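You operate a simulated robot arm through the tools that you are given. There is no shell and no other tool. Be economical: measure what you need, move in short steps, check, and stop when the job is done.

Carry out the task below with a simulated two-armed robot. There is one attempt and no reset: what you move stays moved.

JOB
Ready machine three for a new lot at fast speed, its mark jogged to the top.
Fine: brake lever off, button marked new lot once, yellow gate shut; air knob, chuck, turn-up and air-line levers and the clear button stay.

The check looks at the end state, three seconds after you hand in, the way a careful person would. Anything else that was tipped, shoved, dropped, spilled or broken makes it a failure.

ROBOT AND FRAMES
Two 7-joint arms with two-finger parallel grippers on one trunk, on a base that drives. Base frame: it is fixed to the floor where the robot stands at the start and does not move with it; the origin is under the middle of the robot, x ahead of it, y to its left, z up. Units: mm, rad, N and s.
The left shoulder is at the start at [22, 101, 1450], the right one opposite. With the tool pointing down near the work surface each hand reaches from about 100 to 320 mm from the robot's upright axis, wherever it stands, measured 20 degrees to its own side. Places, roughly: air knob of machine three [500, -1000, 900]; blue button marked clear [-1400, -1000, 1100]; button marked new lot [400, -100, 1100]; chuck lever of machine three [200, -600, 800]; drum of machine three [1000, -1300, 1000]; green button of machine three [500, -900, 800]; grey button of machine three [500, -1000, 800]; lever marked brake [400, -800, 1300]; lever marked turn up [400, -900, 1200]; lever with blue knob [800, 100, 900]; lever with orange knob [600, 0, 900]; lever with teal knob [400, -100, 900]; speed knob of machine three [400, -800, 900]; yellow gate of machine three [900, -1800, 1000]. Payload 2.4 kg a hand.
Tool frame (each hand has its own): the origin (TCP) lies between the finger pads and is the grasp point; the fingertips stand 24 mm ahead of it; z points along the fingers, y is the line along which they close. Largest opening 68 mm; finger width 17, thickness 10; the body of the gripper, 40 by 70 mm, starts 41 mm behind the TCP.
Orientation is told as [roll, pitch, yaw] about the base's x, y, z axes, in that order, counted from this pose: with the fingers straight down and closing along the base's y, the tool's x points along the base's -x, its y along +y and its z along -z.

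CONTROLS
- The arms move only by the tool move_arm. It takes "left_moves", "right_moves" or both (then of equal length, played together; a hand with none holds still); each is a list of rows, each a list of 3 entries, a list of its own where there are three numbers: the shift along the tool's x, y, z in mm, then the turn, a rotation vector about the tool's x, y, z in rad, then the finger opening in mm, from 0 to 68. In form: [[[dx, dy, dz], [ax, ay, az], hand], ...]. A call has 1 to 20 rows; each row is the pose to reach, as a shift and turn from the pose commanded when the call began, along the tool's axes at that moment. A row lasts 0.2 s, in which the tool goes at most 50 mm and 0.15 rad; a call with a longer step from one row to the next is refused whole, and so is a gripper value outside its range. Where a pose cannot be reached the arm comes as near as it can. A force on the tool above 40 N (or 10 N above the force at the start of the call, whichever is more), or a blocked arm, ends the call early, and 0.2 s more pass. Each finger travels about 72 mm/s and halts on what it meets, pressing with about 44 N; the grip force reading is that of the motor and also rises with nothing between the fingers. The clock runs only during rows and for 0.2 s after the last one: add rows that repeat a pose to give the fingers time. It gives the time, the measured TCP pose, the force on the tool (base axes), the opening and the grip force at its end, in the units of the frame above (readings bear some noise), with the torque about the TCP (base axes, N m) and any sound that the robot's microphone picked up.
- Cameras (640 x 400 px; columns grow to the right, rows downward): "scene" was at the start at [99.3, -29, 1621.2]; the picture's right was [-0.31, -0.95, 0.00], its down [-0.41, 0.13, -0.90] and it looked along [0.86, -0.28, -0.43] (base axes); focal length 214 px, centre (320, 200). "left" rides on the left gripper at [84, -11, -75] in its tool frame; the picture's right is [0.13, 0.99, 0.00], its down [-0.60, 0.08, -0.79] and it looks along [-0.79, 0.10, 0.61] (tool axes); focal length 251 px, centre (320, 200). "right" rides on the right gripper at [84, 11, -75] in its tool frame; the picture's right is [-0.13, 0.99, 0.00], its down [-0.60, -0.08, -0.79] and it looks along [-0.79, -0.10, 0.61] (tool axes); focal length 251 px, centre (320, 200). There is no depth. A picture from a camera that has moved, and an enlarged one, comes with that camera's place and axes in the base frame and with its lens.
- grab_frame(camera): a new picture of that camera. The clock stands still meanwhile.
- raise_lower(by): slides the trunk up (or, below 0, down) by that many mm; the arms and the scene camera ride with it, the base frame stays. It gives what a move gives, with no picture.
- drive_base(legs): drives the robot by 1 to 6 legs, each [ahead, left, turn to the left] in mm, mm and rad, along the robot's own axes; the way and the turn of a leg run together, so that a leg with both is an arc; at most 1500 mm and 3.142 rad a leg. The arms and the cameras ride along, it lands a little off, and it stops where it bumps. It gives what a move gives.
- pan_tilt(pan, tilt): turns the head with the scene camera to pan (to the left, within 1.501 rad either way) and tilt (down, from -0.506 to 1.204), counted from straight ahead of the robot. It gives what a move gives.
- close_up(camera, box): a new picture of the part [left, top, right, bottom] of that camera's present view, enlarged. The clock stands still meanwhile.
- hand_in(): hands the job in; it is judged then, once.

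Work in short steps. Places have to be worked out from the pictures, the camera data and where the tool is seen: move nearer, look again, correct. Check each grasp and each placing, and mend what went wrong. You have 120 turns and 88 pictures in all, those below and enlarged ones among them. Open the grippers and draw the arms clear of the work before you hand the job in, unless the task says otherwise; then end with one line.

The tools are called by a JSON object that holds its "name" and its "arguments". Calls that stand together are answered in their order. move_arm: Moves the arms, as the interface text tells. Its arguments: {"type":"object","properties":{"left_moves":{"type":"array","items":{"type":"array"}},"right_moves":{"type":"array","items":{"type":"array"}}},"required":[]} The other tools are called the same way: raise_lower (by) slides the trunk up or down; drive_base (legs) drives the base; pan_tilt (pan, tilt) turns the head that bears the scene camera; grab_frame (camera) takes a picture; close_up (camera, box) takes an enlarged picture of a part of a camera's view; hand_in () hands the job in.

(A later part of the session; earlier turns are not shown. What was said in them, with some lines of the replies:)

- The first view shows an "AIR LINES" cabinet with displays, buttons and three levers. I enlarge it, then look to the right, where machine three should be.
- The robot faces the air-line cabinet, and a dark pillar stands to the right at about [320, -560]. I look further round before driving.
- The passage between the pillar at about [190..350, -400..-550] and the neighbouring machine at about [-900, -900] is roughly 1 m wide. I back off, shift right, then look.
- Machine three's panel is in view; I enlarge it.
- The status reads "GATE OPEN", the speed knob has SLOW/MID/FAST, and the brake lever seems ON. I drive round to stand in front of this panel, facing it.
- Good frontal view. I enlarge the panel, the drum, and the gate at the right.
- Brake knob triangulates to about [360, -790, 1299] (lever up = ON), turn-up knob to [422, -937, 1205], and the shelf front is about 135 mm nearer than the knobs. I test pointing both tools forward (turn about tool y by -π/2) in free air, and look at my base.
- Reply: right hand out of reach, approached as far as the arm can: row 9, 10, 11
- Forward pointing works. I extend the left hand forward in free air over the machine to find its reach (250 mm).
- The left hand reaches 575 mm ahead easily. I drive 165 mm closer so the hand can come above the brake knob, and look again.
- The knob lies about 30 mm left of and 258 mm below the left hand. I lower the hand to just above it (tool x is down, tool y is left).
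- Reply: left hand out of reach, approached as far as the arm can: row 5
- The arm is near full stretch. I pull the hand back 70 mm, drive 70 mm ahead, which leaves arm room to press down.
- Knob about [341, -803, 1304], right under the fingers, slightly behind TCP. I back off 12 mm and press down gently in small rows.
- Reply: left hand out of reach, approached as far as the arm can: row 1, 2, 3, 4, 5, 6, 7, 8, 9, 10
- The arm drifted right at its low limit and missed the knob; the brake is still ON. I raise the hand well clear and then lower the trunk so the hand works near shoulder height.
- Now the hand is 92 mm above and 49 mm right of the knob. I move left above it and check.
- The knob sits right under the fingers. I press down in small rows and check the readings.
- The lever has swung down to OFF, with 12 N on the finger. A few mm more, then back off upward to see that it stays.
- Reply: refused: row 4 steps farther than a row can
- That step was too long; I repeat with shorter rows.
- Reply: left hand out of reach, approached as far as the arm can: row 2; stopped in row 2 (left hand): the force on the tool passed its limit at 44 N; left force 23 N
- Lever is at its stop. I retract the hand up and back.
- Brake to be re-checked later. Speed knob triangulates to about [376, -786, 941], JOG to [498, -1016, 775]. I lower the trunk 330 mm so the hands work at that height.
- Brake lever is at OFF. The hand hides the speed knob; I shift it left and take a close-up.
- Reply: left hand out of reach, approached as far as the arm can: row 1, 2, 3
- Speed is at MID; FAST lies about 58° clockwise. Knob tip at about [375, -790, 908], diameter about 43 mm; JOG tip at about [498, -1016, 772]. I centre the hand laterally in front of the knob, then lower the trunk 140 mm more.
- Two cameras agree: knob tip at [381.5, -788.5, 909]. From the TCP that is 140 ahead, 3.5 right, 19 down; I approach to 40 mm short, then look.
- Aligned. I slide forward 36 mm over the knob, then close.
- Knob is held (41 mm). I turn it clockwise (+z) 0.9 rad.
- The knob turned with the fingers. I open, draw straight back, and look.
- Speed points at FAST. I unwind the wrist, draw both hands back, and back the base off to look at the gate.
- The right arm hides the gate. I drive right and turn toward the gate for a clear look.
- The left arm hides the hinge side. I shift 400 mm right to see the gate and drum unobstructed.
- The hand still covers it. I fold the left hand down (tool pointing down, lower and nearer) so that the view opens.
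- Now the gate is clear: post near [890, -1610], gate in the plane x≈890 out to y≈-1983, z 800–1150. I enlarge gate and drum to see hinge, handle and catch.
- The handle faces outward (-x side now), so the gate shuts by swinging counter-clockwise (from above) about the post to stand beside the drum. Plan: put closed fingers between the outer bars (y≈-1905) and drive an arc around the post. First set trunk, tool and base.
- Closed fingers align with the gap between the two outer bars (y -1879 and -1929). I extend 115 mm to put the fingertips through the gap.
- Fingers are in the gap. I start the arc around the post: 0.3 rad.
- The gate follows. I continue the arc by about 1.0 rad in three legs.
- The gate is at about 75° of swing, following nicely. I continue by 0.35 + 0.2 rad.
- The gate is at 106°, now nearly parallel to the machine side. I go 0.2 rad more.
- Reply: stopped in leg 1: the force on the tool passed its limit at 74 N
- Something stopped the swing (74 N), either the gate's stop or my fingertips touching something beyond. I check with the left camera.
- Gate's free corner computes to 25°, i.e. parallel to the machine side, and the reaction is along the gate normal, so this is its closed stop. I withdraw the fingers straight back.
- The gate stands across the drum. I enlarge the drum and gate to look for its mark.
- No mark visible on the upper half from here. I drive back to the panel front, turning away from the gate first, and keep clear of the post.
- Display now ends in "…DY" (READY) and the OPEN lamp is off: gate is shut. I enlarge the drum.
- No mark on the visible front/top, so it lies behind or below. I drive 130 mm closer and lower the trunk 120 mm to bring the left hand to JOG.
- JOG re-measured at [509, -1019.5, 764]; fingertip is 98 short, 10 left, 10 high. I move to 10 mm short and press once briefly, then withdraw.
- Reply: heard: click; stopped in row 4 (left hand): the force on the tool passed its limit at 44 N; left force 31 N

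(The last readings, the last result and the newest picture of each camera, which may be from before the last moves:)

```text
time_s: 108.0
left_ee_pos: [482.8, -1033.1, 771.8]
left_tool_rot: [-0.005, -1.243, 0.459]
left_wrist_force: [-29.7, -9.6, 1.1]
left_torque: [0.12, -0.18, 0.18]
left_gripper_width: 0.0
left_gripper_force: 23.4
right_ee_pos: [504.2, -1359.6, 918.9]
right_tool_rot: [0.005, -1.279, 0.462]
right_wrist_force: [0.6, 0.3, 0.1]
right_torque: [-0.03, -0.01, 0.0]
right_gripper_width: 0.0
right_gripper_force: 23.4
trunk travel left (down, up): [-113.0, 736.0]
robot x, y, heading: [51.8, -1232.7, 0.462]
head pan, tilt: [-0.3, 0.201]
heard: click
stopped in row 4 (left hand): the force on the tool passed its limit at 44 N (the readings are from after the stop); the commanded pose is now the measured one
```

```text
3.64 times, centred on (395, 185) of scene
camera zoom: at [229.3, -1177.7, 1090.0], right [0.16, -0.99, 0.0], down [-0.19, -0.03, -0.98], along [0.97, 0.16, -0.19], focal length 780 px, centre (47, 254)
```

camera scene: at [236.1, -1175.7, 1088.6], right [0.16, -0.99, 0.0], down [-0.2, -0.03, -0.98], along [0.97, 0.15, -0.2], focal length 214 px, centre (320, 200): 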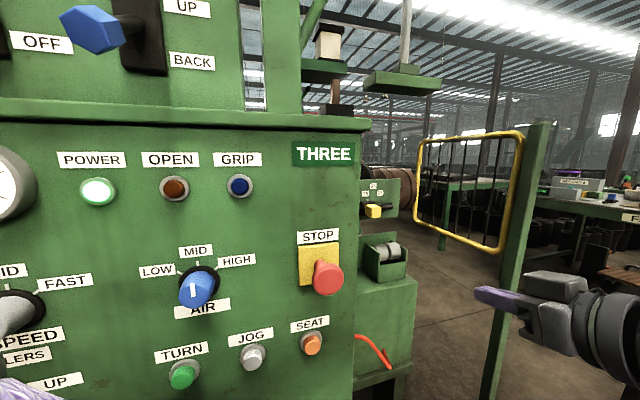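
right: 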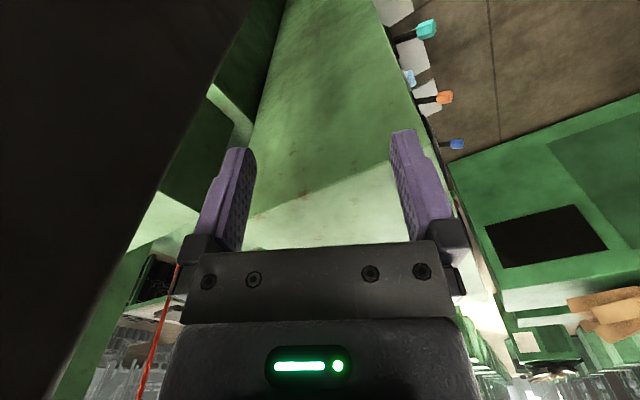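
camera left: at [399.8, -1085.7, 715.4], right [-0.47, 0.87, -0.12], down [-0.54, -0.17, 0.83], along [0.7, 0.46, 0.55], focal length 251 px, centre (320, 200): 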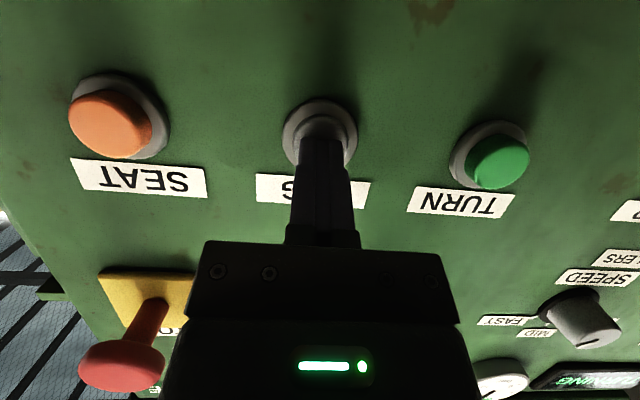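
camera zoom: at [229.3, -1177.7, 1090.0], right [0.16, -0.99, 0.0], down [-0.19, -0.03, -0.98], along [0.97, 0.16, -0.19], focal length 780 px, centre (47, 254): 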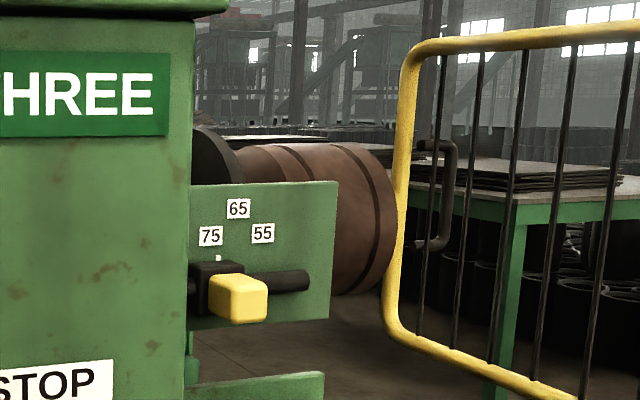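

JOG clicked and the display reads "…NING" (turning while held). I release it now and look at the drum.

{"name": "move_arm", "arguments": {"left_moves": [[[5, 0, -16], [0, 0, 0], 0], [[6, 0, -20], [0, 0, 0], 0]]}}

{"name": "close_up", "arguments": {"camera": "scene", "box": [350, 140, 430, 200]}}

{"name": "close_up", "arguments": {"camera": "left", "box": [460, 320, 640, 400]}}

```text
time_s: 108.6
left_ee_pos: [471.6, -1039.6, 771.6]
left_tool_rot: [-0.004, -1.242, 0.462]
left_wrist_force: [0.5, 0.5, 0.6]
left_torque: [-0.03, -0.03, -0.01]
left_gripper_width: 0.0
left_gripper_force: 23.7
right_ee_pos: [510.4, -1360.1, 915.8]
right_tool_rot: [0.009, -1.272, 0.459]
right_wrist_force: [-0.1, -0.2, -1.0]
right_torque: [0.04, -0.01, 0.0]
right_gripper_width: 0.0
right_gripper_force: 23.8
trunk travel left (down, up): [-113.0, 736.0]
robot x, y, heading: [55.8, -1230.9, 0.457]
head pan, tilt: [-0.3, 0.201]
```

```text
6.67 times, centred on (390, 170) of scene
camera zoom: at [236.0, -1175.7, 1088.5], right [0.16, -0.99, 0.0], down [-0.2, -0.03, -0.98], along [0.97, 0.15, -0.2], focal length 1430 px, centre (-147, 400)
```

zoom: 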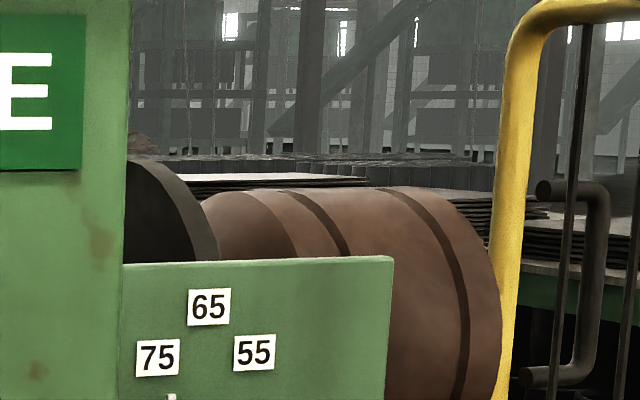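

```text
3.56 times, centred on (550, 360) of left
camera zoom: at [387.5, -1092.6, 714.1], right [-0.48, 0.87, -0.12], down [-0.53, -0.18, 0.83], along [0.7, 0.46, 0.55], focal length 894 px, centre (-498, -369)
```

zoom: 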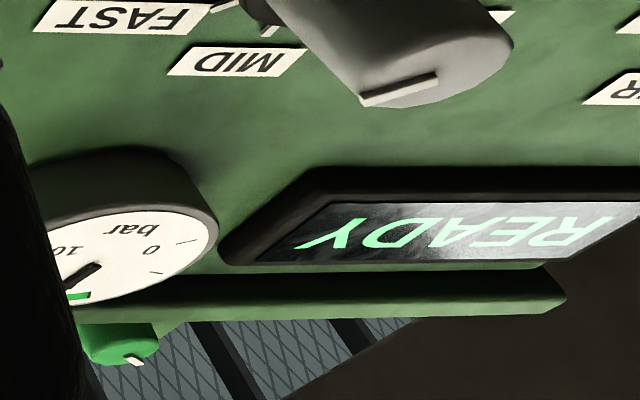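

It stops when released (READY again); no mark in view yet. I press and hold for about 0.8 s, with a smaller depth, and release.

{"name": "move_arm", "arguments": {"left_moves": [[[-4, 0, 12], [0, 0, 0], 0], [[-4, 0, 13], [0, 0, 0], 0], [[-4, 0, 13], [0, 0, 0], 0], [[-4, 0, 13], [0, 0, 0], 0], [[-4, 0, 13], [0, 0, 0], 0], [[0, 0, 0], [0, 0, 0], 0]]}}

{"name": "close_up", "arguments": {"camera": "scene", "box": [350, 140, 430, 200]}}

```text
time_s: 110.0
left_ee_pos: [469.9, -1037.9, 770.1]
left_tool_rot: [-0.003, -1.245, 0.462]
left_wrist_force: [-0.4, -0.5, -1.0]
left_torque: [-0.01, -0.01, -0.01]
left_gripper_width: 0.0
left_gripper_force: 23.5
right_ee_pos: [509.5, -1358.5, 916.2]
right_tool_rot: [0.007, -1.272, 0.46]
right_wrist_force: [-0.3, -0.8, 0.7]
right_torque: [-0.01, 0.03, -0.01]
right_gripper_width: 0.1
right_gripper_force: 23.6
trunk travel left (down, up): [-113.0, 736.0]
robot x, y, heading: [55.2, -1231.4, 0.458]
head pan, tilt: [-0.3, 0.201]
heard: click
```

```text
6.67 times, centred on (390, 170) of scene
camera zoom: at [235.6, -1175.8, 1088.6], right [0.16, -0.99, 0.0], down [-0.2, -0.03, -0.98], along [0.97, 0.15, -0.2], focal length 1430 px, centre (-147, 400)
```

zoom: 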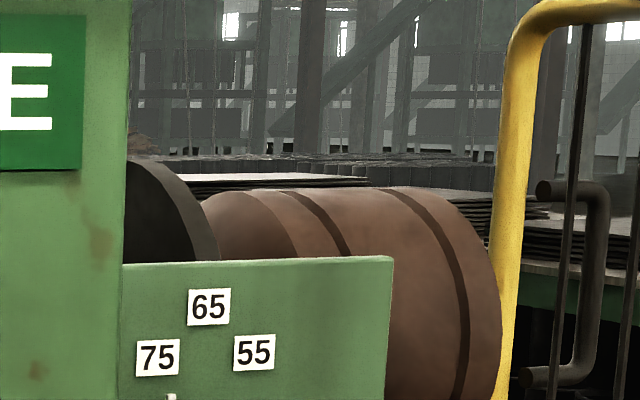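

Clicked again, mark still not visible. I hold about 1.2 s.

{"name": "move_arm", "arguments": {"left_moves": [[[-4, 0, 12], [0, 0, 0], 0], [[-4, 0, 13], [0, 0, 0], 0], [[-4, 0, 13], [0, 0, 0], 0], [[-4, 0, 13], [0, 0, 0], 0], [[-4, 0, 13], [0, 0, 0], 0], [[-4, 0, 13], [0, 0, 0], 0], [[-4, 0, 13], [0, 0, 0], 0], [[0, 0, 0], [0, 0, 0], 0]]}}

{"name": "close_up", "arguments": {"camera": "scene", "box": [345, 145, 425, 235]}}

```text
time_s: 111.8
left_ee_pos: [470.7, -1039.0, 770.9]
left_tool_rot: [0.0, -1.242, 0.46]
left_wrist_force: [-0.3, -0.2, 0.8]
left_torque: [-0.01, -0.02, 0.0]
left_gripper_width: 0.0
left_gripper_force: 23.7
right_ee_pos: [509.9, -1357.1, 916.1]
right_tool_rot: [0.007, -1.272, 0.459]
right_wrist_force: [0.1, 0.3, 0.6]
right_torque: [0.01, -0.02, 0.0]
right_gripper_width: 0.1
right_gripper_force: 23.8
trunk travel left (down, up): [-113.0, 736.0]
robot x, y, heading: [57.0, -1234.3, 0.462]
head pan, tilt: [-0.3, 0.201]
heard: click
```

```text
4.44 times, centred on (385, 190) of scene
camera zoom: at [235.6, -1175.8, 1088.6], right [0.16, -0.99, 0.0], down [-0.2, -0.03, -0.98], along [0.97, 0.15, -0.2], focal length 953 px, centre (31, 244)
```

zoom: 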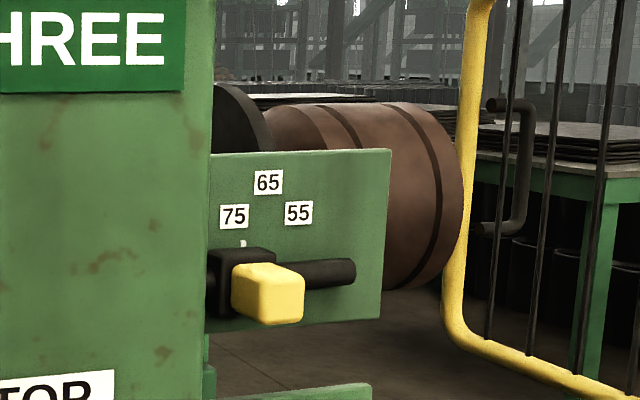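

Still no mark from here. The right gripper's camera looks at the drum from below; I check it.

{"name": "grab_frame", "arguments": {"camera": "right"}}

```text
25 pictures are left
camera right: at [419.1, -1389.2, 857.6], right [-0.41, 0.9, 0.13], down [-0.48, -0.33, 0.81], along [0.77, 0.27, 0.57], focal length 251 px, centre (320, 200)
```

right: 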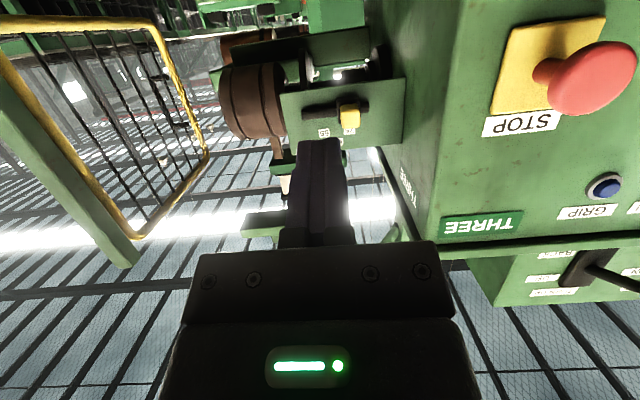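

Nothing on front or underside either; the rotation so far may be small. I hold longer, 2.4 s, and look again.

{"name": "move_arm", "arguments": {"left_moves": [[[-4, 0, 12], [0, 0, 0], 0], [[-4, 0, 13], [0, 0, 0], 0], [[-4, 0, 13], [0, 0, 0], 0], [[-4, 0, 13], [0, 0, 0], 0], [[-4, 0, 13], [0, 0, 0], 0], [[-4, 0, 13], [0, 0, 0], 0], [[-4, 0, 13], [0, 0, 0], 0], [[-4, 0, 13], [0, 0, 0], 0], [[-4, 0, 13], [0, 0, 0], 0], [[-4, 0, 13], [0, 0, 0], 0], [[-4, 0, 13], [0, 0, 0], 0], [[-4, 0, 13], [0, 0, 0], 0], [[0, 0, 0], [0, 0, 0], 0]]}}

{"name": "close_up", "arguments": {"camera": "scene", "box": [350, 140, 430, 200]}}

```text
time_s: 114.6
left_ee_pos: [471.0, -1039.4, 771.0]
left_tool_rot: [-0.005, -1.241, 0.464]
left_wrist_force: [0.2, 0.3, -1.0]
left_torque: [0.0, -0.01, -0.05]
left_gripper_width: 0.4
left_gripper_force: 23.9
right_ee_pos: [510.4, -1358.6, 915.1]
right_tool_rot: [0.007, -1.272, 0.46]
right_wrist_force: [-0.6, 0.2, -1.0]
right_torque: [-0.03, 0.01, 0.02]
right_gripper_width: 0.0
right_gripper_force: 23.6
trunk travel left (down, up): [-113.0, 736.0]
robot x, y, heading: [58.1, -1233.3, 0.457]
head pan, tilt: [-0.3, 0.201]
heard: click
```

```text
6.67 times, centred on (390, 170) of scene
camera zoom: at [235.7, -1175.8, 1088.6], right [0.16, -0.99, 0.0], down [-0.2, -0.03, -0.98], along [0.97, 0.15, -0.2], focal length 1430 px, centre (-147, 400)
```

zoom: 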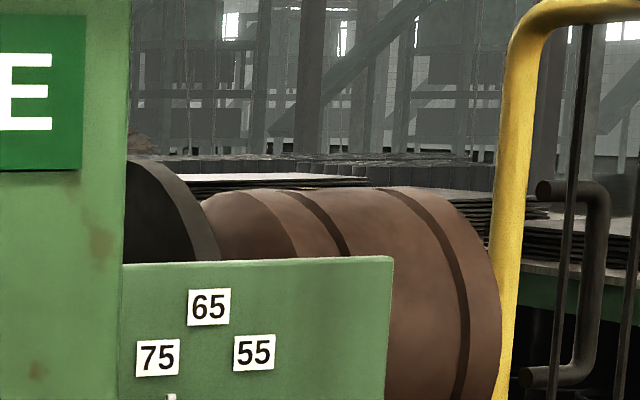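

There might be a yellowish sliver on the drum's upper edge near the first band; I enlarge strongly.

{"name": "close_up", "arguments": {"camera": "scene", "box": [374, 156, 406, 176]}}

```text
16.00 times, centred on (390, 166) of scene
camera zoom: at [235.7, -1175.8, 1088.6], right [0.16, -0.99, 0.0], down [-0.2, -0.03, -0.98], along [0.97, 0.15, -0.2], focal length 3432 px, centre (-800, 744)
```

zoom: 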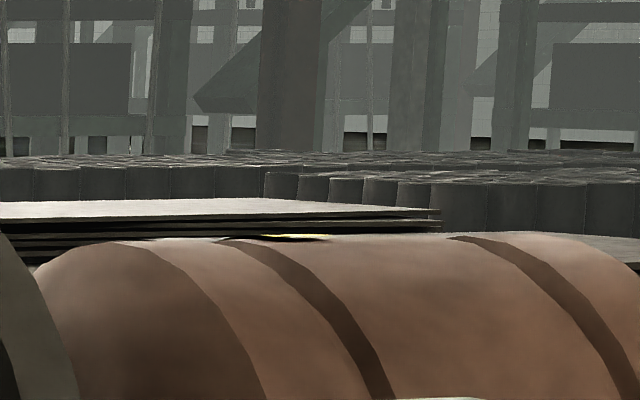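

A yellow mark is just coming over the drum's top edge from behind. One very short press, then the same enlargement.

{"name": "move_arm", "arguments": {"left_moves": [[[-4, 0, 12], [0, 0, 0], 0], [[0, 0, 0], [0, 0, 0], 0]]}}

{"name": "close_up", "arguments": {"camera": "scene", "box": [374, 156, 406, 176]}}

```text
time_s: 115.2
left_ee_pos: [470.0, -1040.1, 770.9]
left_tool_rot: [-0.002, -1.242, 0.461]
left_wrist_force: [0.1, -0.6, 0.2]
left_torque: [0.0, -0.01, -0.06]
left_gripper_width: 0.0
left_gripper_force: 23.6
right_ee_pos: [511.2, -1358.6, 915.4]
right_tool_rot: [0.007, -1.272, 0.459]
right_wrist_force: [-0.4, -0.4, 0.4]
right_torque: [0.05, -0.01, -0.01]
right_gripper_width: 0.0
right_gripper_force: 24.0
trunk travel left (down, up): [-113.0, 736.0]
robot x, y, heading: [54.5, -1236.6, 0.461]
head pan, tilt: [-0.3, 0.201]
```

```text
16.00 times, centred on (390, 166) of scene
camera zoom: at [235.6, -1175.8, 1088.6], right [0.16, -0.99, 0.0], down [-0.2, -0.03, -0.98], along [0.97, 0.15, -0.2], focal length 3432 px, centre (-800, 744)
```

zoom: 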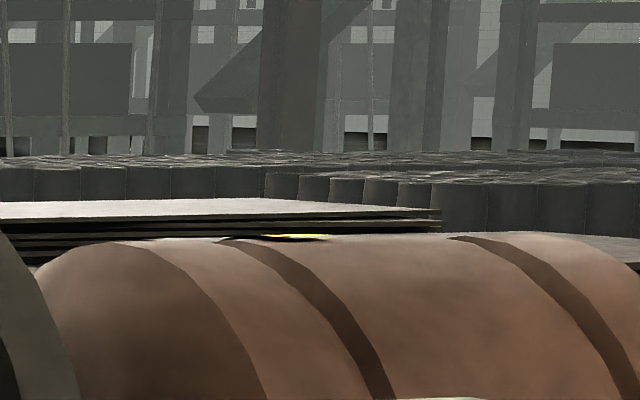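

That was too short to click. I press one row longer.

{"name": "move_arm", "arguments": {"left_moves": [[[-4, 0, 13], [0, 0, 0], 0], [[-4, 0, 13], [0, 0, 0], 0], [[0, 0, 0], [0, 0, 0], 0]]}}

{"name": "close_up", "arguments": {"camera": "scene", "box": [374, 156, 406, 176]}}

```text
time_s: 116.0
left_ee_pos: [470.6, -1039.7, 771.2]
left_tool_rot: [-0.001, -1.242, 0.46]
left_wrist_force: [-0.2, -0.2, -0.7]
left_torque: [0.01, -0.02, 0.0]
left_gripper_width: 0.1
left_gripper_force: 23.6
right_ee_pos: [509.7, -1358.0, 915.7]
right_tool_rot: [0.007, -1.273, 0.458]
right_wrist_force: [-0.4, -1.0, -0.5]
right_torque: [-0.02, 0.03, 0.01]
right_gripper_width: 0.0
right_gripper_force: 23.8
trunk travel left (down, up): [-113.0, 736.0]
robot x, y, heading: [53.2, -1231.1, 0.453]
head pan, tilt: [-0.3, 0.201]
heard: click
```

```text
16.00 times, centred on (390, 166) of scene
camera zoom: at [235.5, -1175.8, 1088.6], right [0.16, -0.99, 0.0], down [-0.2, -0.03, -0.98], along [0.97, 0.15, -0.2], focal length 3432 px, centre (-800, 744)
```

zoom: 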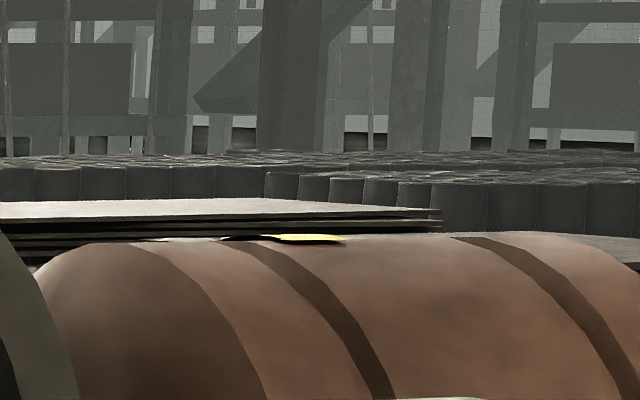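

The mark advanced slightly. I back off 150 mm and raise the trunk to see it from above.

{"name": "drive_base", "arguments": {"legs": [[-150, 0, 0]]}}

{"name": "raise_lower", "arguments": {"by": 600}}

{"name": "pan_tilt", "arguments": {"pan": -0.4, "tilt": 0.6}}

{"name": "grab_frame", "arguments": {"camera": "scene"}}

```text
time_s: 117.4
left_ee_pos: [337.6, -1105.7, 770.8]
left_tool_rot: [-0.001, -1.242, 0.459]
left_wrist_force: [0.7, -0.4, 0.2]
left_torque: [0.01, 0.01, -0.01]
left_gripper_width: 0.0
left_gripper_force: 23.8
right_ee_pos: [376.2, -1424.2, 915.6]
right_tool_rot: [0.006, -1.271, 0.458]
right_wrist_force: [-1.0, 0.4, -0.4]
right_torque: [0.03, 0.01, 0.03]
right_gripper_width: 0.0
right_gripper_force: 23.3
trunk travel left (down, up): [-113.0, 736.0]
robot x, y, heading: [-79.6, -1298.3, 0.45]
head pan, tilt: [-0.3, 0.201]
```

```text
refused: 600 is not a number from -400 to 400
```

```text
time_s: 118.2
left_ee_pos: [336.8, -1106.0, 770.5]
left_tool_rot: [0.0, -1.243, 0.461]
left_wrist_force: [0.1, -0.4, -0.5]
left_torque: [0.04, -0.01, 0.01]
left_gripper_width: 0.0
left_gripper_force: 23.5
right_ee_pos: [376.5, -1423.9, 915.9]
right_tool_rot: [0.007, -1.272, 0.458]
right_wrist_force: [0.4, -0.3, -0.2]
right_torque: [-0.01, 0.02, 0.01]
right_gripper_width: 0.0
right_gripper_force: 24.0
trunk travel left (down, up): [-113.0, 736.0]
robot x, y, heading: [-82.1, -1301.2, 0.458]
head pan, tilt: [-0.4, 0.6]
```

```text
20 pictures are left
camera scene: at [98.6, -1251.1, 1051.9], right [0.06, -1.0, 0.0], down [-0.56, -0.03, -0.83], along [0.82, 0.05, -0.56], focal length 214 px, centre (320, 200)
```

scene: 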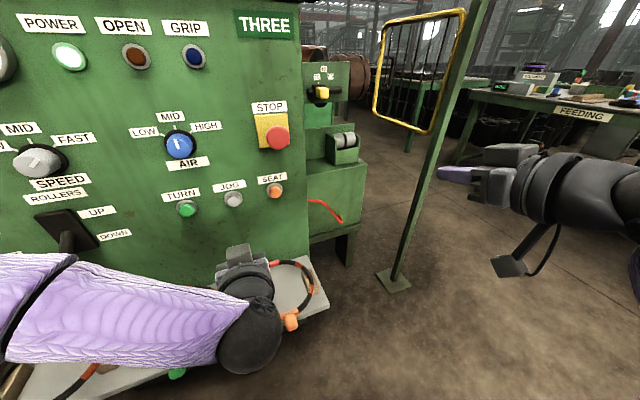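

The raise limit is 400 per call; I raise in two calls and then enlarge the drum.

{"name": "raise_lower", "arguments": {"by": 400}}

{"name": "raise_lower", "arguments": {"by": 330}}

{"name": "close_up", "arguments": {"camera": "scene", "box": [300, 120, 460, 240]}}

```text
time_s: 122.1
left_ee_pos: [336.8, -1106.3, 1171.0]
left_tool_rot: [-0.004, -1.243, 0.462]
left_wrist_force: [-0.1, 0.9, 0.0]
left_torque: [0.0, 0.03, -0.02]
left_gripper_width: 0.0
left_gripper_force: 23.3
right_ee_pos: [377.0, -1424.3, 1315.8]
right_tool_rot: [0.008, -1.272, 0.456]
right_wrist_force: [0.6, 0.2, -0.1]
right_torque: [0.01, 0.02, 0.01]
right_gripper_width: 0.0
right_gripper_force: 23.1
trunk travel left (down, up): [-513.0, 336.0]
robot x, y, heading: [-77.2, -1299.7, 0.459]
head pan, tilt: [-0.4, 0.6]
```

```text
time_s: 125.3
left_ee_pos: [337.2, -1105.3, 1501.5]
left_tool_rot: [-0.003, -1.243, 0.46]
left_wrist_force: [-0.7, -0.2, 0.0]
left_torque: [0.0, -0.03, -0.03]
left_gripper_width: 0.2
left_gripper_force: 23.1
right_ee_pos: [376.6, -1424.9, 1645.7]
right_tool_rot: [0.007, -1.273, 0.458]
right_wrist_force: [-0.5, 0.2, 0.2]
right_torque: [0.03, -0.03, -0.02]
right_gripper_width: 0.1
right_gripper_force: 23.8
trunk travel left (down, up): [-843.0, 6.0]
robot x, y, heading: [-78.8, -1297.0, 0.463]
head pan, tilt: [-0.4, 0.6]
```

```text
3.33 times, centred on (380, 180) of scene
camera zoom: at [19.8, -1290.0, 1787.6], right [0.06, -1.0, 0.0], down [-0.56, -0.03, -0.82], along [0.82, 0.05, -0.57], focal length 715 px, centre (120, 267)
```

zoom: 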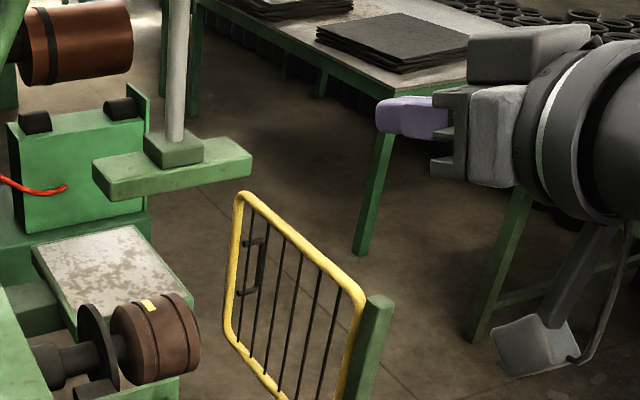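

The yellow mark is visible on top of the drum. I enlarge it to judge its angle.

{"name": "close_up", "arguments": {"camera": "scene", "box": [300, 200, 348, 240]}}

```text
10.00 times, centred on (324, 220) of scene
camera zoom: at [19.8, -1290.0, 1787.6], right [0.06, -1.0, 0.0], down [-0.56, -0.03, -0.82], along [0.82, 0.05, -0.57], focal length 2145 px, centre (280, 0)
```

zoom: 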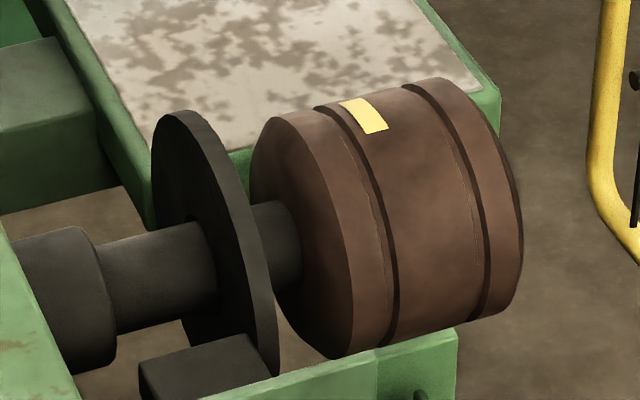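

The patch spans roughly -32° to +5° about top (rotating toward the front), so its centre is about 14° short; rate is about 24°/s. I return to the JOG position.

{"name": "raise_lower", "arguments": {"by": -400}}

{"name": "raise_lower", "arguments": {"by": -330}}

{"name": "drive_base", "arguments": {"legs": [[140, 0, 0]]}}

```text
time_s: 129.2
left_ee_pos: [337.4, -1105.4, 1101.1]
left_tool_rot: [-0.002, -1.243, 0.461]
left_wrist_force: [-0.7, 0.4, 0.3]
left_torque: [0.0, 0.07, -0.02]
left_gripper_width: 0.0
left_gripper_force: 23.5
right_ee_pos: [376.8, -1425.0, 1246.7]
right_tool_rot: [0.008, -1.272, 0.458]
right_wrist_force: [-0.2, -0.9, 0.8]
right_torque: [0.02, -0.01, -0.01]
right_gripper_width: 0.0
right_gripper_force: 23.1
trunk travel left (down, up): [-443.0, 406.0]
robot x, y, heading: [-78.6, -1304.0, 0.457]
head pan, tilt: [-0.4, 0.6]
```

```text
time_s: 132.4
left_ee_pos: [337.7, -1104.6, 770.3]
left_tool_rot: [-0.004, -1.243, 0.462]
left_wrist_force: [-0.8, -0.4, 0.6]
left_torque: [-0.02, 0.0, 0.02]
left_gripper_width: 0.0
left_gripper_force: 23.7
right_ee_pos: [376.2, -1424.5, 916.5]
right_tool_rot: [0.007, -1.272, 0.46]
right_wrist_force: [0.1, 0.1, -0.2]
right_torque: [0.0, 0.04, 0.03]
right_gripper_width: 0.0
right_gripper_force: 23.1
trunk travel left (down, up): [-113.0, 736.0]
robot x, y, heading: [-78.0, -1300.4, 0.454]
head pan, tilt: [-0.4, 0.6]
```

```text
time_s: 133.7
left_ee_pos: [463.6, -1043.8, 770.6]
left_tool_rot: [-0.002, -1.244, 0.458]
left_wrist_force: [-0.1, -0.1, 0.6]
left_torque: [0.0, 0.01, 0.04]
left_gripper_width: 0.0
left_gripper_force: 23.2
right_ee_pos: [503.2, -1363.3, 916.4]
right_tool_rot: [0.007, -1.273, 0.457]
right_wrist_force: [-0.3, 0.1, 0.0]
right_torque: [-0.03, -0.03, -0.01]
right_gripper_width: 0.0
right_gripper_force: 23.7
trunk travel left (down, up): [-113.0, 736.0]
robot x, y, heading: [50.5, -1234.1, 0.459]
head pan, tilt: [-0.4, 0.6]
```

I'm 8 mm short of the former spot; I compensate and hold JOG for four rows (about 0.6 s on).

{"name": "move_arm", "arguments": {"left_moves": [[[-2.5, 0.5, 7.7], [0, 0, 0], 0], [[-6.5, 0.5, 20.7], [0, 0, 0], 0], [[-6.5, 0.5, 20.7], [0, 0, 0], 0], [[-6.5, 0.5, 20.7], [0, 0, 0], 0], [[-6.5, 0.5, 20.7], [0, 0, 0], 0], [[-2.5, 0.5, 7.7], [0, 0, 0], 0], [[0, 0, 0], [0, 0, 0], 0]]}}

{"name": "drive_base", "arguments": {"legs": [[-140, 0, 0]]}}

{"name": "raise_lower", "arguments": {"by": 400}}

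{"name": "raise_lower", "arguments": {"by": 330}}

{"name": "close_up", "arguments": {"camera": "scene", "box": [300, 200, 348, 240]}}

```text
time_s: 135.3
left_ee_pos: [464.3, -1044.8, 771.2]
left_tool_rot: [-0.003, -1.242, 0.46]
left_wrist_force: [0.6, 0.6, 0.8]
left_torque: [0.01, -0.02, 0.0]
left_gripper_width: 0.1
left_gripper_force: 24.0
right_ee_pos: [503.5, -1363.2, 916.1]
right_tool_rot: [0.007, -1.273, 0.456]
right_wrist_force: [-0.6, 0.3, 0.2]
right_torque: [-0.03, 0.02, 0.0]
right_gripper_width: 0.0
right_gripper_force: 23.2
trunk travel left (down, up): [-113.0, 736.0]
robot x, y, heading: [50.6, -1237.5, 0.458]
head pan, tilt: [-0.4, 0.6]
heard: click
```

```text
time_s: 136.7
left_ee_pos: [339.4, -1106.0, 771.3]
left_tool_rot: [-0.002, -1.244, 0.46]
left_wrist_force: [0.1, 0.4, -0.7]
left_torque: [0.04, -0.04, -0.01]
left_gripper_width: 0.0
left_gripper_force: 23.0
right_ee_pos: [377.1, -1424.1, 915.0]
right_tool_rot: [0.006, -1.273, 0.456]
right_wrist_force: [0.4, -0.9, -0.2]
right_torque: [-0.02, -0.04, 0.03]
right_gripper_width: 0.0
right_gripper_force: 23.5
trunk travel left (down, up): [-113.0, 736.0]
robot x, y, heading: [-76.8, -1299.1, 0.455]
head pan, tilt: [-0.4, 0.6]
```

```text
time_s: 140.5
left_ee_pos: [339.2, -1105.1, 1170.5]
left_tool_rot: [-0.001, -1.242, 0.459]
left_wrist_force: [0.6, 1.0, -0.4]
left_torque: [0.05, 0.01, 0.01]
left_gripper_width: 0.0
left_gripper_force: 24.0
right_ee_pos: [378.0, -1425.1, 1314.8]
right_tool_rot: [0.007, -1.272, 0.456]
right_wrist_force: [0.6, -0.8, 1.1]
right_torque: [0.0, -0.01, 0.02]
right_gripper_width: 0.0
right_gripper_force: 23.8
trunk travel left (down, up): [-513.0, 336.0]
robot x, y, heading: [-74.9, -1298.3, 0.452]
head pan, tilt: [-0.4, 0.6]
```

```text
time_s: 143.8
left_ee_pos: [339.7, -1106.1, 1501.7]
left_tool_rot: [-0.004, -1.242, 0.458]
left_wrist_force: [0.5, -0.5, 0.4]
left_torque: [0.0, -0.01, 0.05]
left_gripper_width: 0.0
left_gripper_force: 23.6
right_ee_pos: [378.5, -1424.0, 1646.9]
right_tool_rot: [0.007, -1.271, 0.454]
right_wrist_force: [0.2, -0.1, -0.4]
right_torque: [-0.02, 0.0, 0.04]
right_gripper_width: 0.2
right_gripper_force: 23.8
trunk travel left (down, up): [-843.0, 6.0]
robot x, y, heading: [-75.9, -1297.5, 0.456]
head pan, tilt: [-0.4, 0.6]
```

```text
10.00 times, centred on (324, 220) of scene
camera zoom: at [20.7, -1289.6, 1787.6], right [0.06, -1.0, 0.0], down [-0.56, -0.03, -0.82], along [0.82, 0.05, -0.57], focal length 2145 px, centre (280, 0)
```

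zoom: 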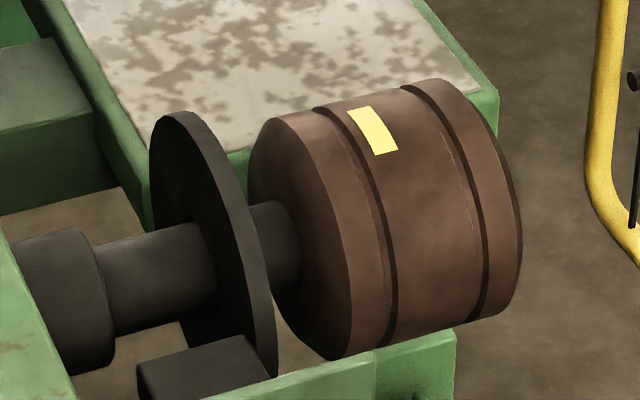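

Mark now spans about -17° to +19°, centred within a degree or two of top. JOG is done. New-lot button triangulates from the first pictures to about [417, -127, 1147]. I retract the left hand and drive back around the pillar to the air-line cabinet.

{"name": "move_arm", "arguments": {"left_moves": [[[0, 0, -40], [0, 0, 0], 0], [[0, 0, -80], [0, 0, 0], 0], [[0, 0, -110], [0, 0, 0], 0]]}}

{"name": "drive_base", "arguments": {"legs": [[-250, 0, 0], [0, 0, -0.456], [-120, 1010, 0], [0, 650, 0], [0, 0, -1.116]]}}

{"name": "pan_tilt", "arguments": {"pan": 0.4, "tilt": 0.5}}

{"name": "grab_frame", "arguments": {"camera": "scene"}}

```text
time_s: 144.6
left_ee_pos: [244.6, -1152.1, 1537.5]
left_tool_rot: [-0.001, -1.24, 0.46]
left_wrist_force: [-0.7, 0.5, -0.5]
left_torque: [-0.03, 0.03, -0.01]
left_gripper_width: 0.0
left_gripper_force: 23.7
right_ee_pos: [376.7, -1425.2, 1644.7]
right_tool_rot: [0.007, -1.271, 0.455]
right_wrist_force: [-0.6, -0.2, -0.6]
right_torque: [0.0, -0.03, 0.02]
right_gripper_width: 0.0
right_gripper_force: 23.8
trunk travel left (down, up): [-843.0, 6.0]
robot x, y, heading: [-76.1, -1298.2, 0.45]
head pan, tilt: [-0.4, 0.6]
```

```text
time_s: 158.6
left_ee_pos: [-276.1, -59.4, 1537.9]
left_tool_rot: [-0.001, -1.242, -1.1]
left_wrist_force: [-0.3, -0.8, 0.5]
left_torque: [-0.02, 0.01, -0.01]
left_gripper_width: 0.0
left_gripper_force: 23.3
right_ee_pos: [-547.6, -195.2, 1647.0]
right_tool_rot: [0.008, -1.272, -1.104]
right_wrist_force: [0.1, 0.0, 0.3]
right_torque: [-0.02, -0.02, 0.0]
right_gripper_width: 0.0
right_gripper_force: 23.1
trunk travel left (down, up): [-843.0, 6.0]
robot x, y, heading: [-429.5, 262.9, -1.102]
head pan, tilt: [-0.4, 0.6]
```

```text
time_s: 159.7
left_ee_pos: [-276.1, -58.9, 1537.3]
left_tool_rot: [-0.002, -1.243, -1.099]
left_wrist_force: [1.2, -0.1, 0.2]
left_torque: [0.05, 0.04, 0.0]
left_gripper_width: 0.1
left_gripper_force: 23.2
right_ee_pos: [-548.1, -194.1, 1646.4]
right_tool_rot: [0.007, -1.272, -1.102]
right_wrist_force: [-0.2, 0.3, 0.7]
right_torque: [0.0, 0.0, 0.0]
right_gripper_width: 0.0
right_gripper_force: 23.4
trunk travel left (down, up): [-843.0, 6.0]
robot x, y, heading: [-427.7, 262.1, -1.103]
head pan, tilt: [0.4, 0.499]
```

```text
16 pictures are left
camera scene: at [-353.8, 192.8, 1796.7], right [-0.65, -0.76, 0.0], down [-0.36, 0.31, -0.88], along [0.67, -0.57, -0.48], focal length 214 px, centre (320, 200)
```

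scene: 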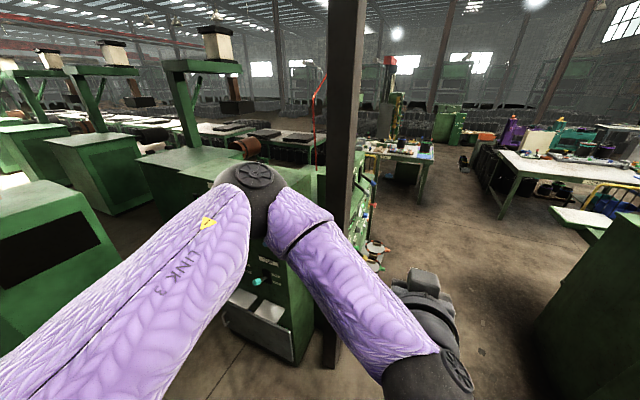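

Way is clear on the near side. I drive left along the panel to stand in front of the new-lot button, slightly farther out.

{"name": "drive_base", "arguments": {"legs": [[60, 585, 0]]}}

{"name": "pan_tilt", "arguments": {"pan": 0.0, "tilt": 0.7}}

{"name": "grab_frame", "arguments": {"camera": "scene"}}

```text
time_s: 163.0
left_ee_pos: [267.7, 147.8, 1536.4]
left_tool_rot: [-0.002, -1.242, -1.099]
left_wrist_force: [0.1, 1.3, -0.5]
left_torque: [0.03, -0.02, 0.04]
left_gripper_width: 0.1
left_gripper_force: 23.2
right_ee_pos: [-4.4, 15.4, 1644.8]
right_tool_rot: [0.007, -1.273, -1.101]
right_wrist_force: [0.8, 0.2, 0.3]
right_torque: [0.0, 0.01, 0.04]
right_gripper_width: 0.2
right_gripper_force: 23.5
trunk travel left (down, up): [-843.0, 6.0]
robot x, y, heading: [118.8, 470.0, -1.102]
head pan, tilt: [0.4, 0.499]
```

```text
time_s: 163.9
left_ee_pos: [267.0, 147.9, 1536.3]
left_tool_rot: [-0.002, -1.242, -1.1]
left_wrist_force: [0.4, 0.8, 0.0]
left_torque: [0.01, 0.0, 0.0]
left_gripper_width: 0.0
left_gripper_force: 23.4
right_ee_pos: [-4.2, 12.8, 1644.6]
right_tool_rot: [0.007, -1.273, -1.102]
right_wrist_force: [0.5, 0.6, -0.4]
right_torque: [-0.02, -0.01, 0.0]
right_gripper_width: 0.0
right_gripper_force: 23.7
trunk travel left (down, up): [-843.0, 6.0]
robot x, y, heading: [117.9, 469.5, -1.099]
head pan, tilt: [0.0, 0.7]
```

```text
15 pictures are left
camera scene: at [158.9, 383.6, 1779.1], right [-0.89, -0.45, 0.0], down [-0.29, 0.57, -0.77], along [0.35, -0.68, -0.64], focal length 214 px, centre (320, 200)
```

scene: 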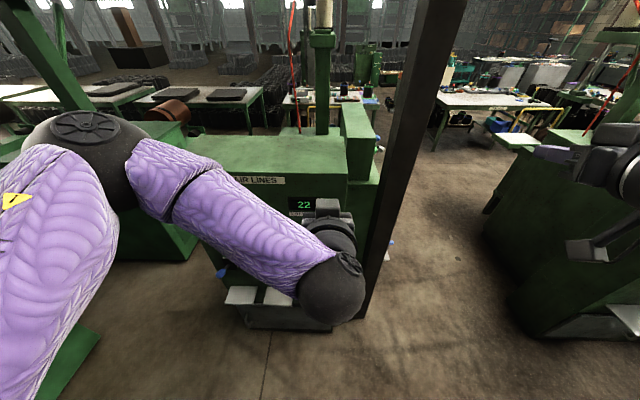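

The button should be 668 mm ahead and about 9 mm left of the hand. I lower the trunk 390 mm and look with the left camera and scene camera.

{"name": "raise_lower", "arguments": {"by": -390}}

{"name": "pan_tilt", "arguments": {"pan": -0.1, "tilt": 0.3}}

{"name": "grab_frame", "arguments": {"camera": "left"}}

{"name": "grab_frame", "arguments": {"camera": "scene"}}

```text
time_s: 167.7
left_ee_pos: [267.9, 148.8, 1147.6]
left_tool_rot: [-0.004, -1.242, -1.097]
left_wrist_force: [0.4, 0.5, 0.4]
left_torque: [0.03, -0.02, 0.05]
left_gripper_width: 0.0
left_gripper_force: 23.4
right_ee_pos: [-4.6, 13.5, 1256.3]
right_tool_rot: [0.007, -1.273, -1.102]
right_wrist_force: [0.6, 0.2, 0.2]
right_torque: [0.02, 0.0, -0.03]
right_gripper_width: 0.1
right_gripper_force: 23.9
trunk travel left (down, up): [-453.0, 396.0]
robot x, y, heading: [114.5, 473.2, -1.098]
head pan, tilt: [0.0, 0.7]
```

```text
time_s: 168.5
left_ee_pos: [267.3, 149.4, 1146.9]
left_tool_rot: [-0.003, -1.244, -1.1]
left_wrist_force: [-0.1, -0.4, -0.6]
left_torque: [-0.01, -0.01, 0.01]
left_gripper_width: 0.0
left_gripper_force: 24.1
right_ee_pos: [-4.5, 14.0, 1254.8]
right_tool_rot: [0.005, -1.273, -1.102]
right_wrist_force: [0.1, -0.4, -0.4]
right_torque: [-0.01, -0.03, 0.01]
right_gripper_width: 0.1
right_gripper_force: 23.3
trunk travel left (down, up): [-453.0, 396.0]
robot x, y, heading: [116.2, 469.3, -1.101]
head pan, tilt: [-0.099, 0.3]
```

```text
14 pictures are left
camera left: at [212.8, 231.4, 1090.6], right [0.87, 0.49, -0.12], down [-0.18, 0.53, 0.83], along [0.47, -0.69, 0.55], focal length 251 px, centre (320, 200)
```

left: 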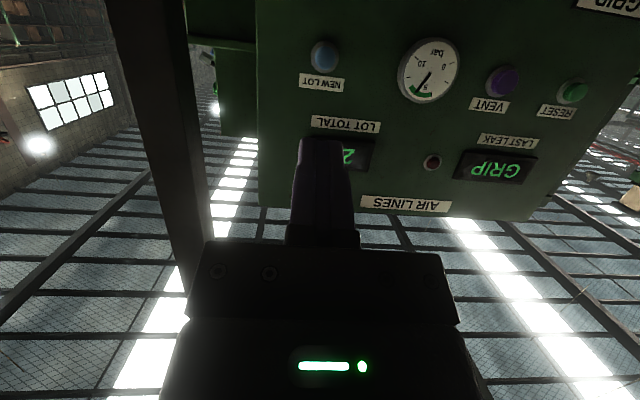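

```text
13 pictures are left
camera scene: at [161.1, 359.2, 1424.5], right [-0.93, -0.36, 0.0], down [-0.11, 0.28, -0.95], along [0.34, -0.89, -0.3], focal length 214 px, centre (320, 200)
```

scene: 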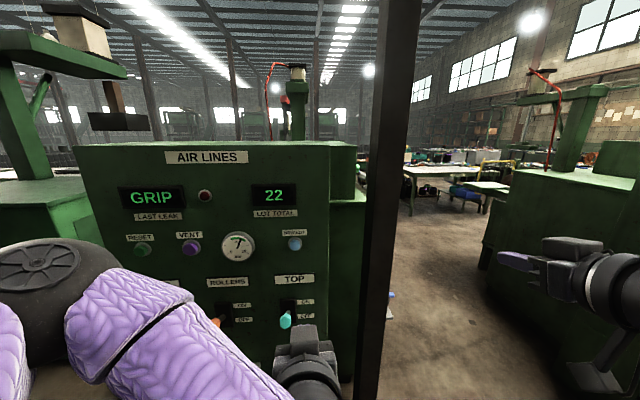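

Button re-measured at [427, -130, 1115]: from the fingertip 299 ahead, 15 left, 24 down. I drive 170 mm ahead, shift the hand left/down, then re-check.

{"name": "drive_base", "arguments": {"legs": [[170, 0, 0]]}}

{"name": "move_arm", "arguments": {"left_moves": [[[8, 8, 30], [0, 0, 0], 0], [[6, 15, 60], [0, 0, 0], 0]]}}

{"name": "grab_frame", "arguments": {"camera": "left"}}

```text
time_s: 170.0
left_ee_pos: [344.7, -2.8, 1147.0]
left_tool_rot: [-0.002, -1.241, -1.1]
left_wrist_force: [0.1, -0.8, 0.0]
left_torque: [0.01, 0.0, 0.04]
left_gripper_width: 0.0
left_gripper_force: 23.6
right_ee_pos: [73.3, -139.2, 1255.7]
right_tool_rot: [0.007, -1.272, -1.101]
right_wrist_force: [0.9, 0.4, -0.4]
right_torque: [0.02, -0.02, 0.02]
right_gripper_width: 0.0
right_gripper_force: 24.2
trunk travel left (down, up): [-453.0, 396.0]
robot x, y, heading: [191.8, 318.2, -1.101]
head pan, tilt: [-0.099, 0.3]
```

```text
time_s: 170.6
left_ee_pos: [383.7, -45.1, 1120.5]
left_tool_rot: [-0.002, -1.241, -1.099]
left_wrist_force: [0.6, 0.1, 0.1]
left_torque: [-0.01, 0.03, 0.01]
left_gripper_width: 0.0
left_gripper_force: 23.1
right_ee_pos: [72.9, -137.8, 1256.2]
right_tool_rot: [0.006, -1.273, -1.1]
right_wrist_force: [0.3, -0.1, -0.7]
right_torque: [-0.01, -0.02, -0.02]
right_gripper_width: 0.0
right_gripper_force: 23.4
trunk travel left (down, up): [-453.0, 396.0]
robot x, y, heading: [192.7, 315.5, -1.105]
head pan, tilt: [-0.099, 0.3]
```

```text
12 pictures are left
camera left: at [328.3, 38.0, 1064.9], right [0.86, 0.49, -0.12], down [-0.18, 0.53, 0.83], along [0.47, -0.69, 0.55], focal length 251 px, centre (320, 200)
```

left: 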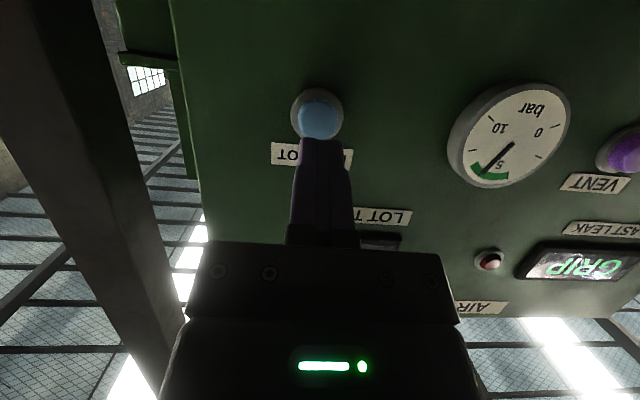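

Button lies 50–74 mm ahead of the fingertip, well aligned. I advance to 40 mm, then creep on in 6 mm rows until the force stop.

{"name": "move_arm", "arguments": {"left_moves": [[[-8, 1, 18], [0, 0, 0], 0], [[-16.8, 2, 36.5], [0, 0, 0], 0], [[-18.7, 2, 42.2], [0, 0, 0], 0], [[-20.7, 2, 47.9], [0, 0, 0], 0], [[-22.6, 2, 53.6], [0, 0, 0], 0], [[-24.6, 2, 59.3], [0, 0, 0], 0], [[-26.5, 2, 65], [0, 0, 0], 0], [[-28.4, 2, 70.7], [0, 0, 0], 0], [[-30.4, 2, 76.4], [0, 0, 0], 0], [[-32.3, 2, 82], [0, 0, 0], 0]]}}

{"name": "grab_frame", "arguments": {"camera": "left"}}

```text
time_s: 172.5
left_ee_pos: [415.1, -104.3, 1126.6]
left_tool_rot: [-0.007, -1.24, -1.099]
left_wrist_force: [-8.7, 25.3, 1.2]
left_torque: [-0.08, 0.08, 0.08]
left_gripper_width: 0.1
left_gripper_force: 23.8
right_ee_pos: [71.5, -128.9, 1258.3]
right_tool_rot: [0.005, -1.279, -1.096]
right_wrist_force: [0.1, 0.6, 0.9]
right_torque: [-0.01, 0.01, 0.01]
right_gripper_width: 0.0
right_gripper_force: 23.1
trunk travel left (down, up): [-453.0, 396.0]
robot x, y, heading: [193.7, 318.0, -1.103]
head pan, tilt: [-0.099, 0.3]
heard: click
stopped in row 9 (left hand): the force on the tool passed its limit at 44 N (the readings are from after the stop); the commanded pose is now the measured one
```

```text
11 pictures are left
camera left: at [361.0, -20.9, 1070.7], right [0.87, 0.48, -0.12], down [-0.18, 0.53, 0.83], along [0.47, -0.7, 0.55], focal length 251 px, centre (320, 200)
```

left: 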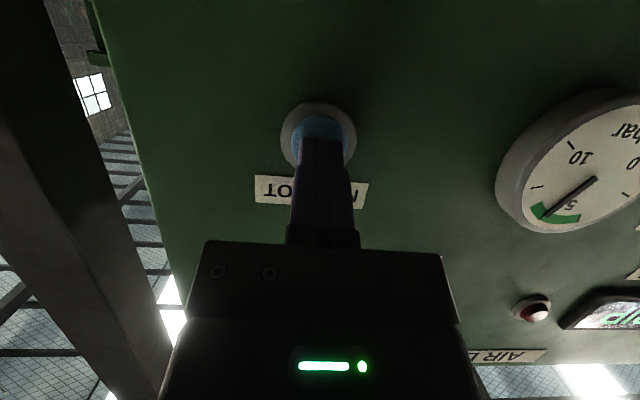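

One click and the button is pressed. I withdraw straight back and read the lot total.

{"name": "move_arm", "arguments": {"left_moves": [[[8, 0, -25], [0, 0, 0], 0], [[22, 0, -65], [0, 0, 0], 0], [[36, 0, -105], [0, 0, 0], 0]]}}

{"name": "drive_base", "arguments": {"legs": [[-250, 0, 0]]}}

{"name": "close_up", "arguments": {"camera": "scene", "box": [80, 140, 400, 340]}}

```text
time_s: 173.3
left_ee_pos: [368.9, -12.8, 1124.1]
left_tool_rot: [-0.001, -1.235, -1.102]
left_wrist_force: [-0.2, 0.2, 0.6]
left_torque: [0.02, 0.0, -0.02]
left_gripper_width: 0.1
left_gripper_force: 24.0
right_ee_pos: [73.3, -136.3, 1255.3]
right_tool_rot: [0.006, -1.272, -1.101]
right_wrist_force: [-0.4, 0.5, -0.1]
right_torque: [-0.02, 0.01, 0.01]
right_gripper_width: 0.2
right_gripper_force: 23.5
trunk travel left (down, up): [-453.0, 396.0]
robot x, y, heading: [190.8, 320.0, -1.098]
head pan, tilt: [-0.099, 0.3]
```

```text
time_s: 175.2
left_ee_pos: [254.9, 211.9, 1124.0]
left_tool_rot: [-0.003, -1.235, -1.1]
left_wrist_force: [1.1, -0.3, -0.2]
left_torque: [0.0, 0.02, -0.01]
left_gripper_width: 0.1
left_gripper_force: 23.3
right_ee_pos: [-39.9, 87.6, 1255.0]
right_tool_rot: [0.006, -1.272, -1.099]
right_wrist_force: [0.3, 0.4, 0.1]
right_torque: [0.01, -0.01, 0.02]
right_gripper_width: 0.0
right_gripper_force: 23.1
trunk travel left (down, up): [-453.0, 396.0]
robot x, y, heading: [75.8, 539.7, -1.096]
head pan, tilt: [-0.099, 0.3]
```

```text
2.00 times, centred on (240, 240) of scene
camera zoom: at [123.7, 432.9, 1424.6], right [-0.93, -0.36, 0.0], down [-0.11, 0.28, -0.96], along [0.35, -0.89, -0.3], focal length 429 px, centre (480, 120)
```

zoom: 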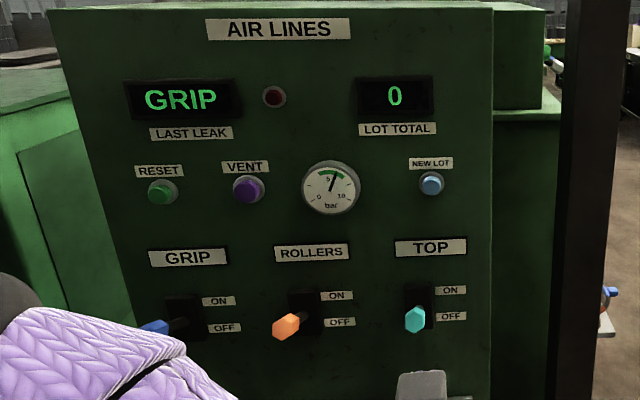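

Lot total now reads 0, pressed once. I open both grippers, already clear of the work, before handing in.

{"name": "move_arm", "arguments": {"left_moves": [[[0, 0, -20], [0, 0, 0], 30], [[0, 0, -40], [0, 0, 0], 60], [[0, 0, -40], [0, 0, 0], 66], [[0, 0, -40], [0, 0, 0], 66]], "right_moves": [[[0, 0, 0], [0, 0, 0], 30], [[0, 0, 0], [0, 0, 0], 60], [[0, 0, 0], [0, 0, 0], 66], [[0, 0, 0], [0, 0, 0], 66]]}}

```text
time_s: 176.2
left_ee_pos: [239.2, 244.7, 1138.0]
left_tool_rot: [-0.002, -1.237, -1.099]
left_wrist_force: [0.5, -0.2, -0.7]
left_torque: [-0.01, 0.04, -0.03]
left_gripper_width: 65.9
left_gripper_force: 0.0
right_ee_pos: [-39.3, 86.6, 1256.5]
right_tool_rot: [0.007, -1.271, -1.1]
right_wrist_force: [0.0, -0.3, 0.1]
right_torque: [-0.02, -0.02, 0.0]
right_gripper_width: 65.7
right_gripper_force: 0.1
trunk travel left (down, up): [-453.0, 396.0]
robot x, y, heading: [78.9, 542.9, -1.099]
head pan, tilt: [-0.099, 0.3]
```

Brake is OFF, speed FAST, gate shut (READY), mark on top, lot total 0, and the arms are clear. I hand in.

{"name": "hand_in", "arguments": {}}

```text
The job is handed in.
```

Machine three is ready for the new lot and handed in: brake off, speed at FAST, yellow gate shut with the display reading READY. The mark was jogged to the top, within a few degrees as judged from the camera. New lot was pressed once and the lot total reads 0. I did not touch the air knob, the chuck, turn-up or air-line levers, or the clear button.
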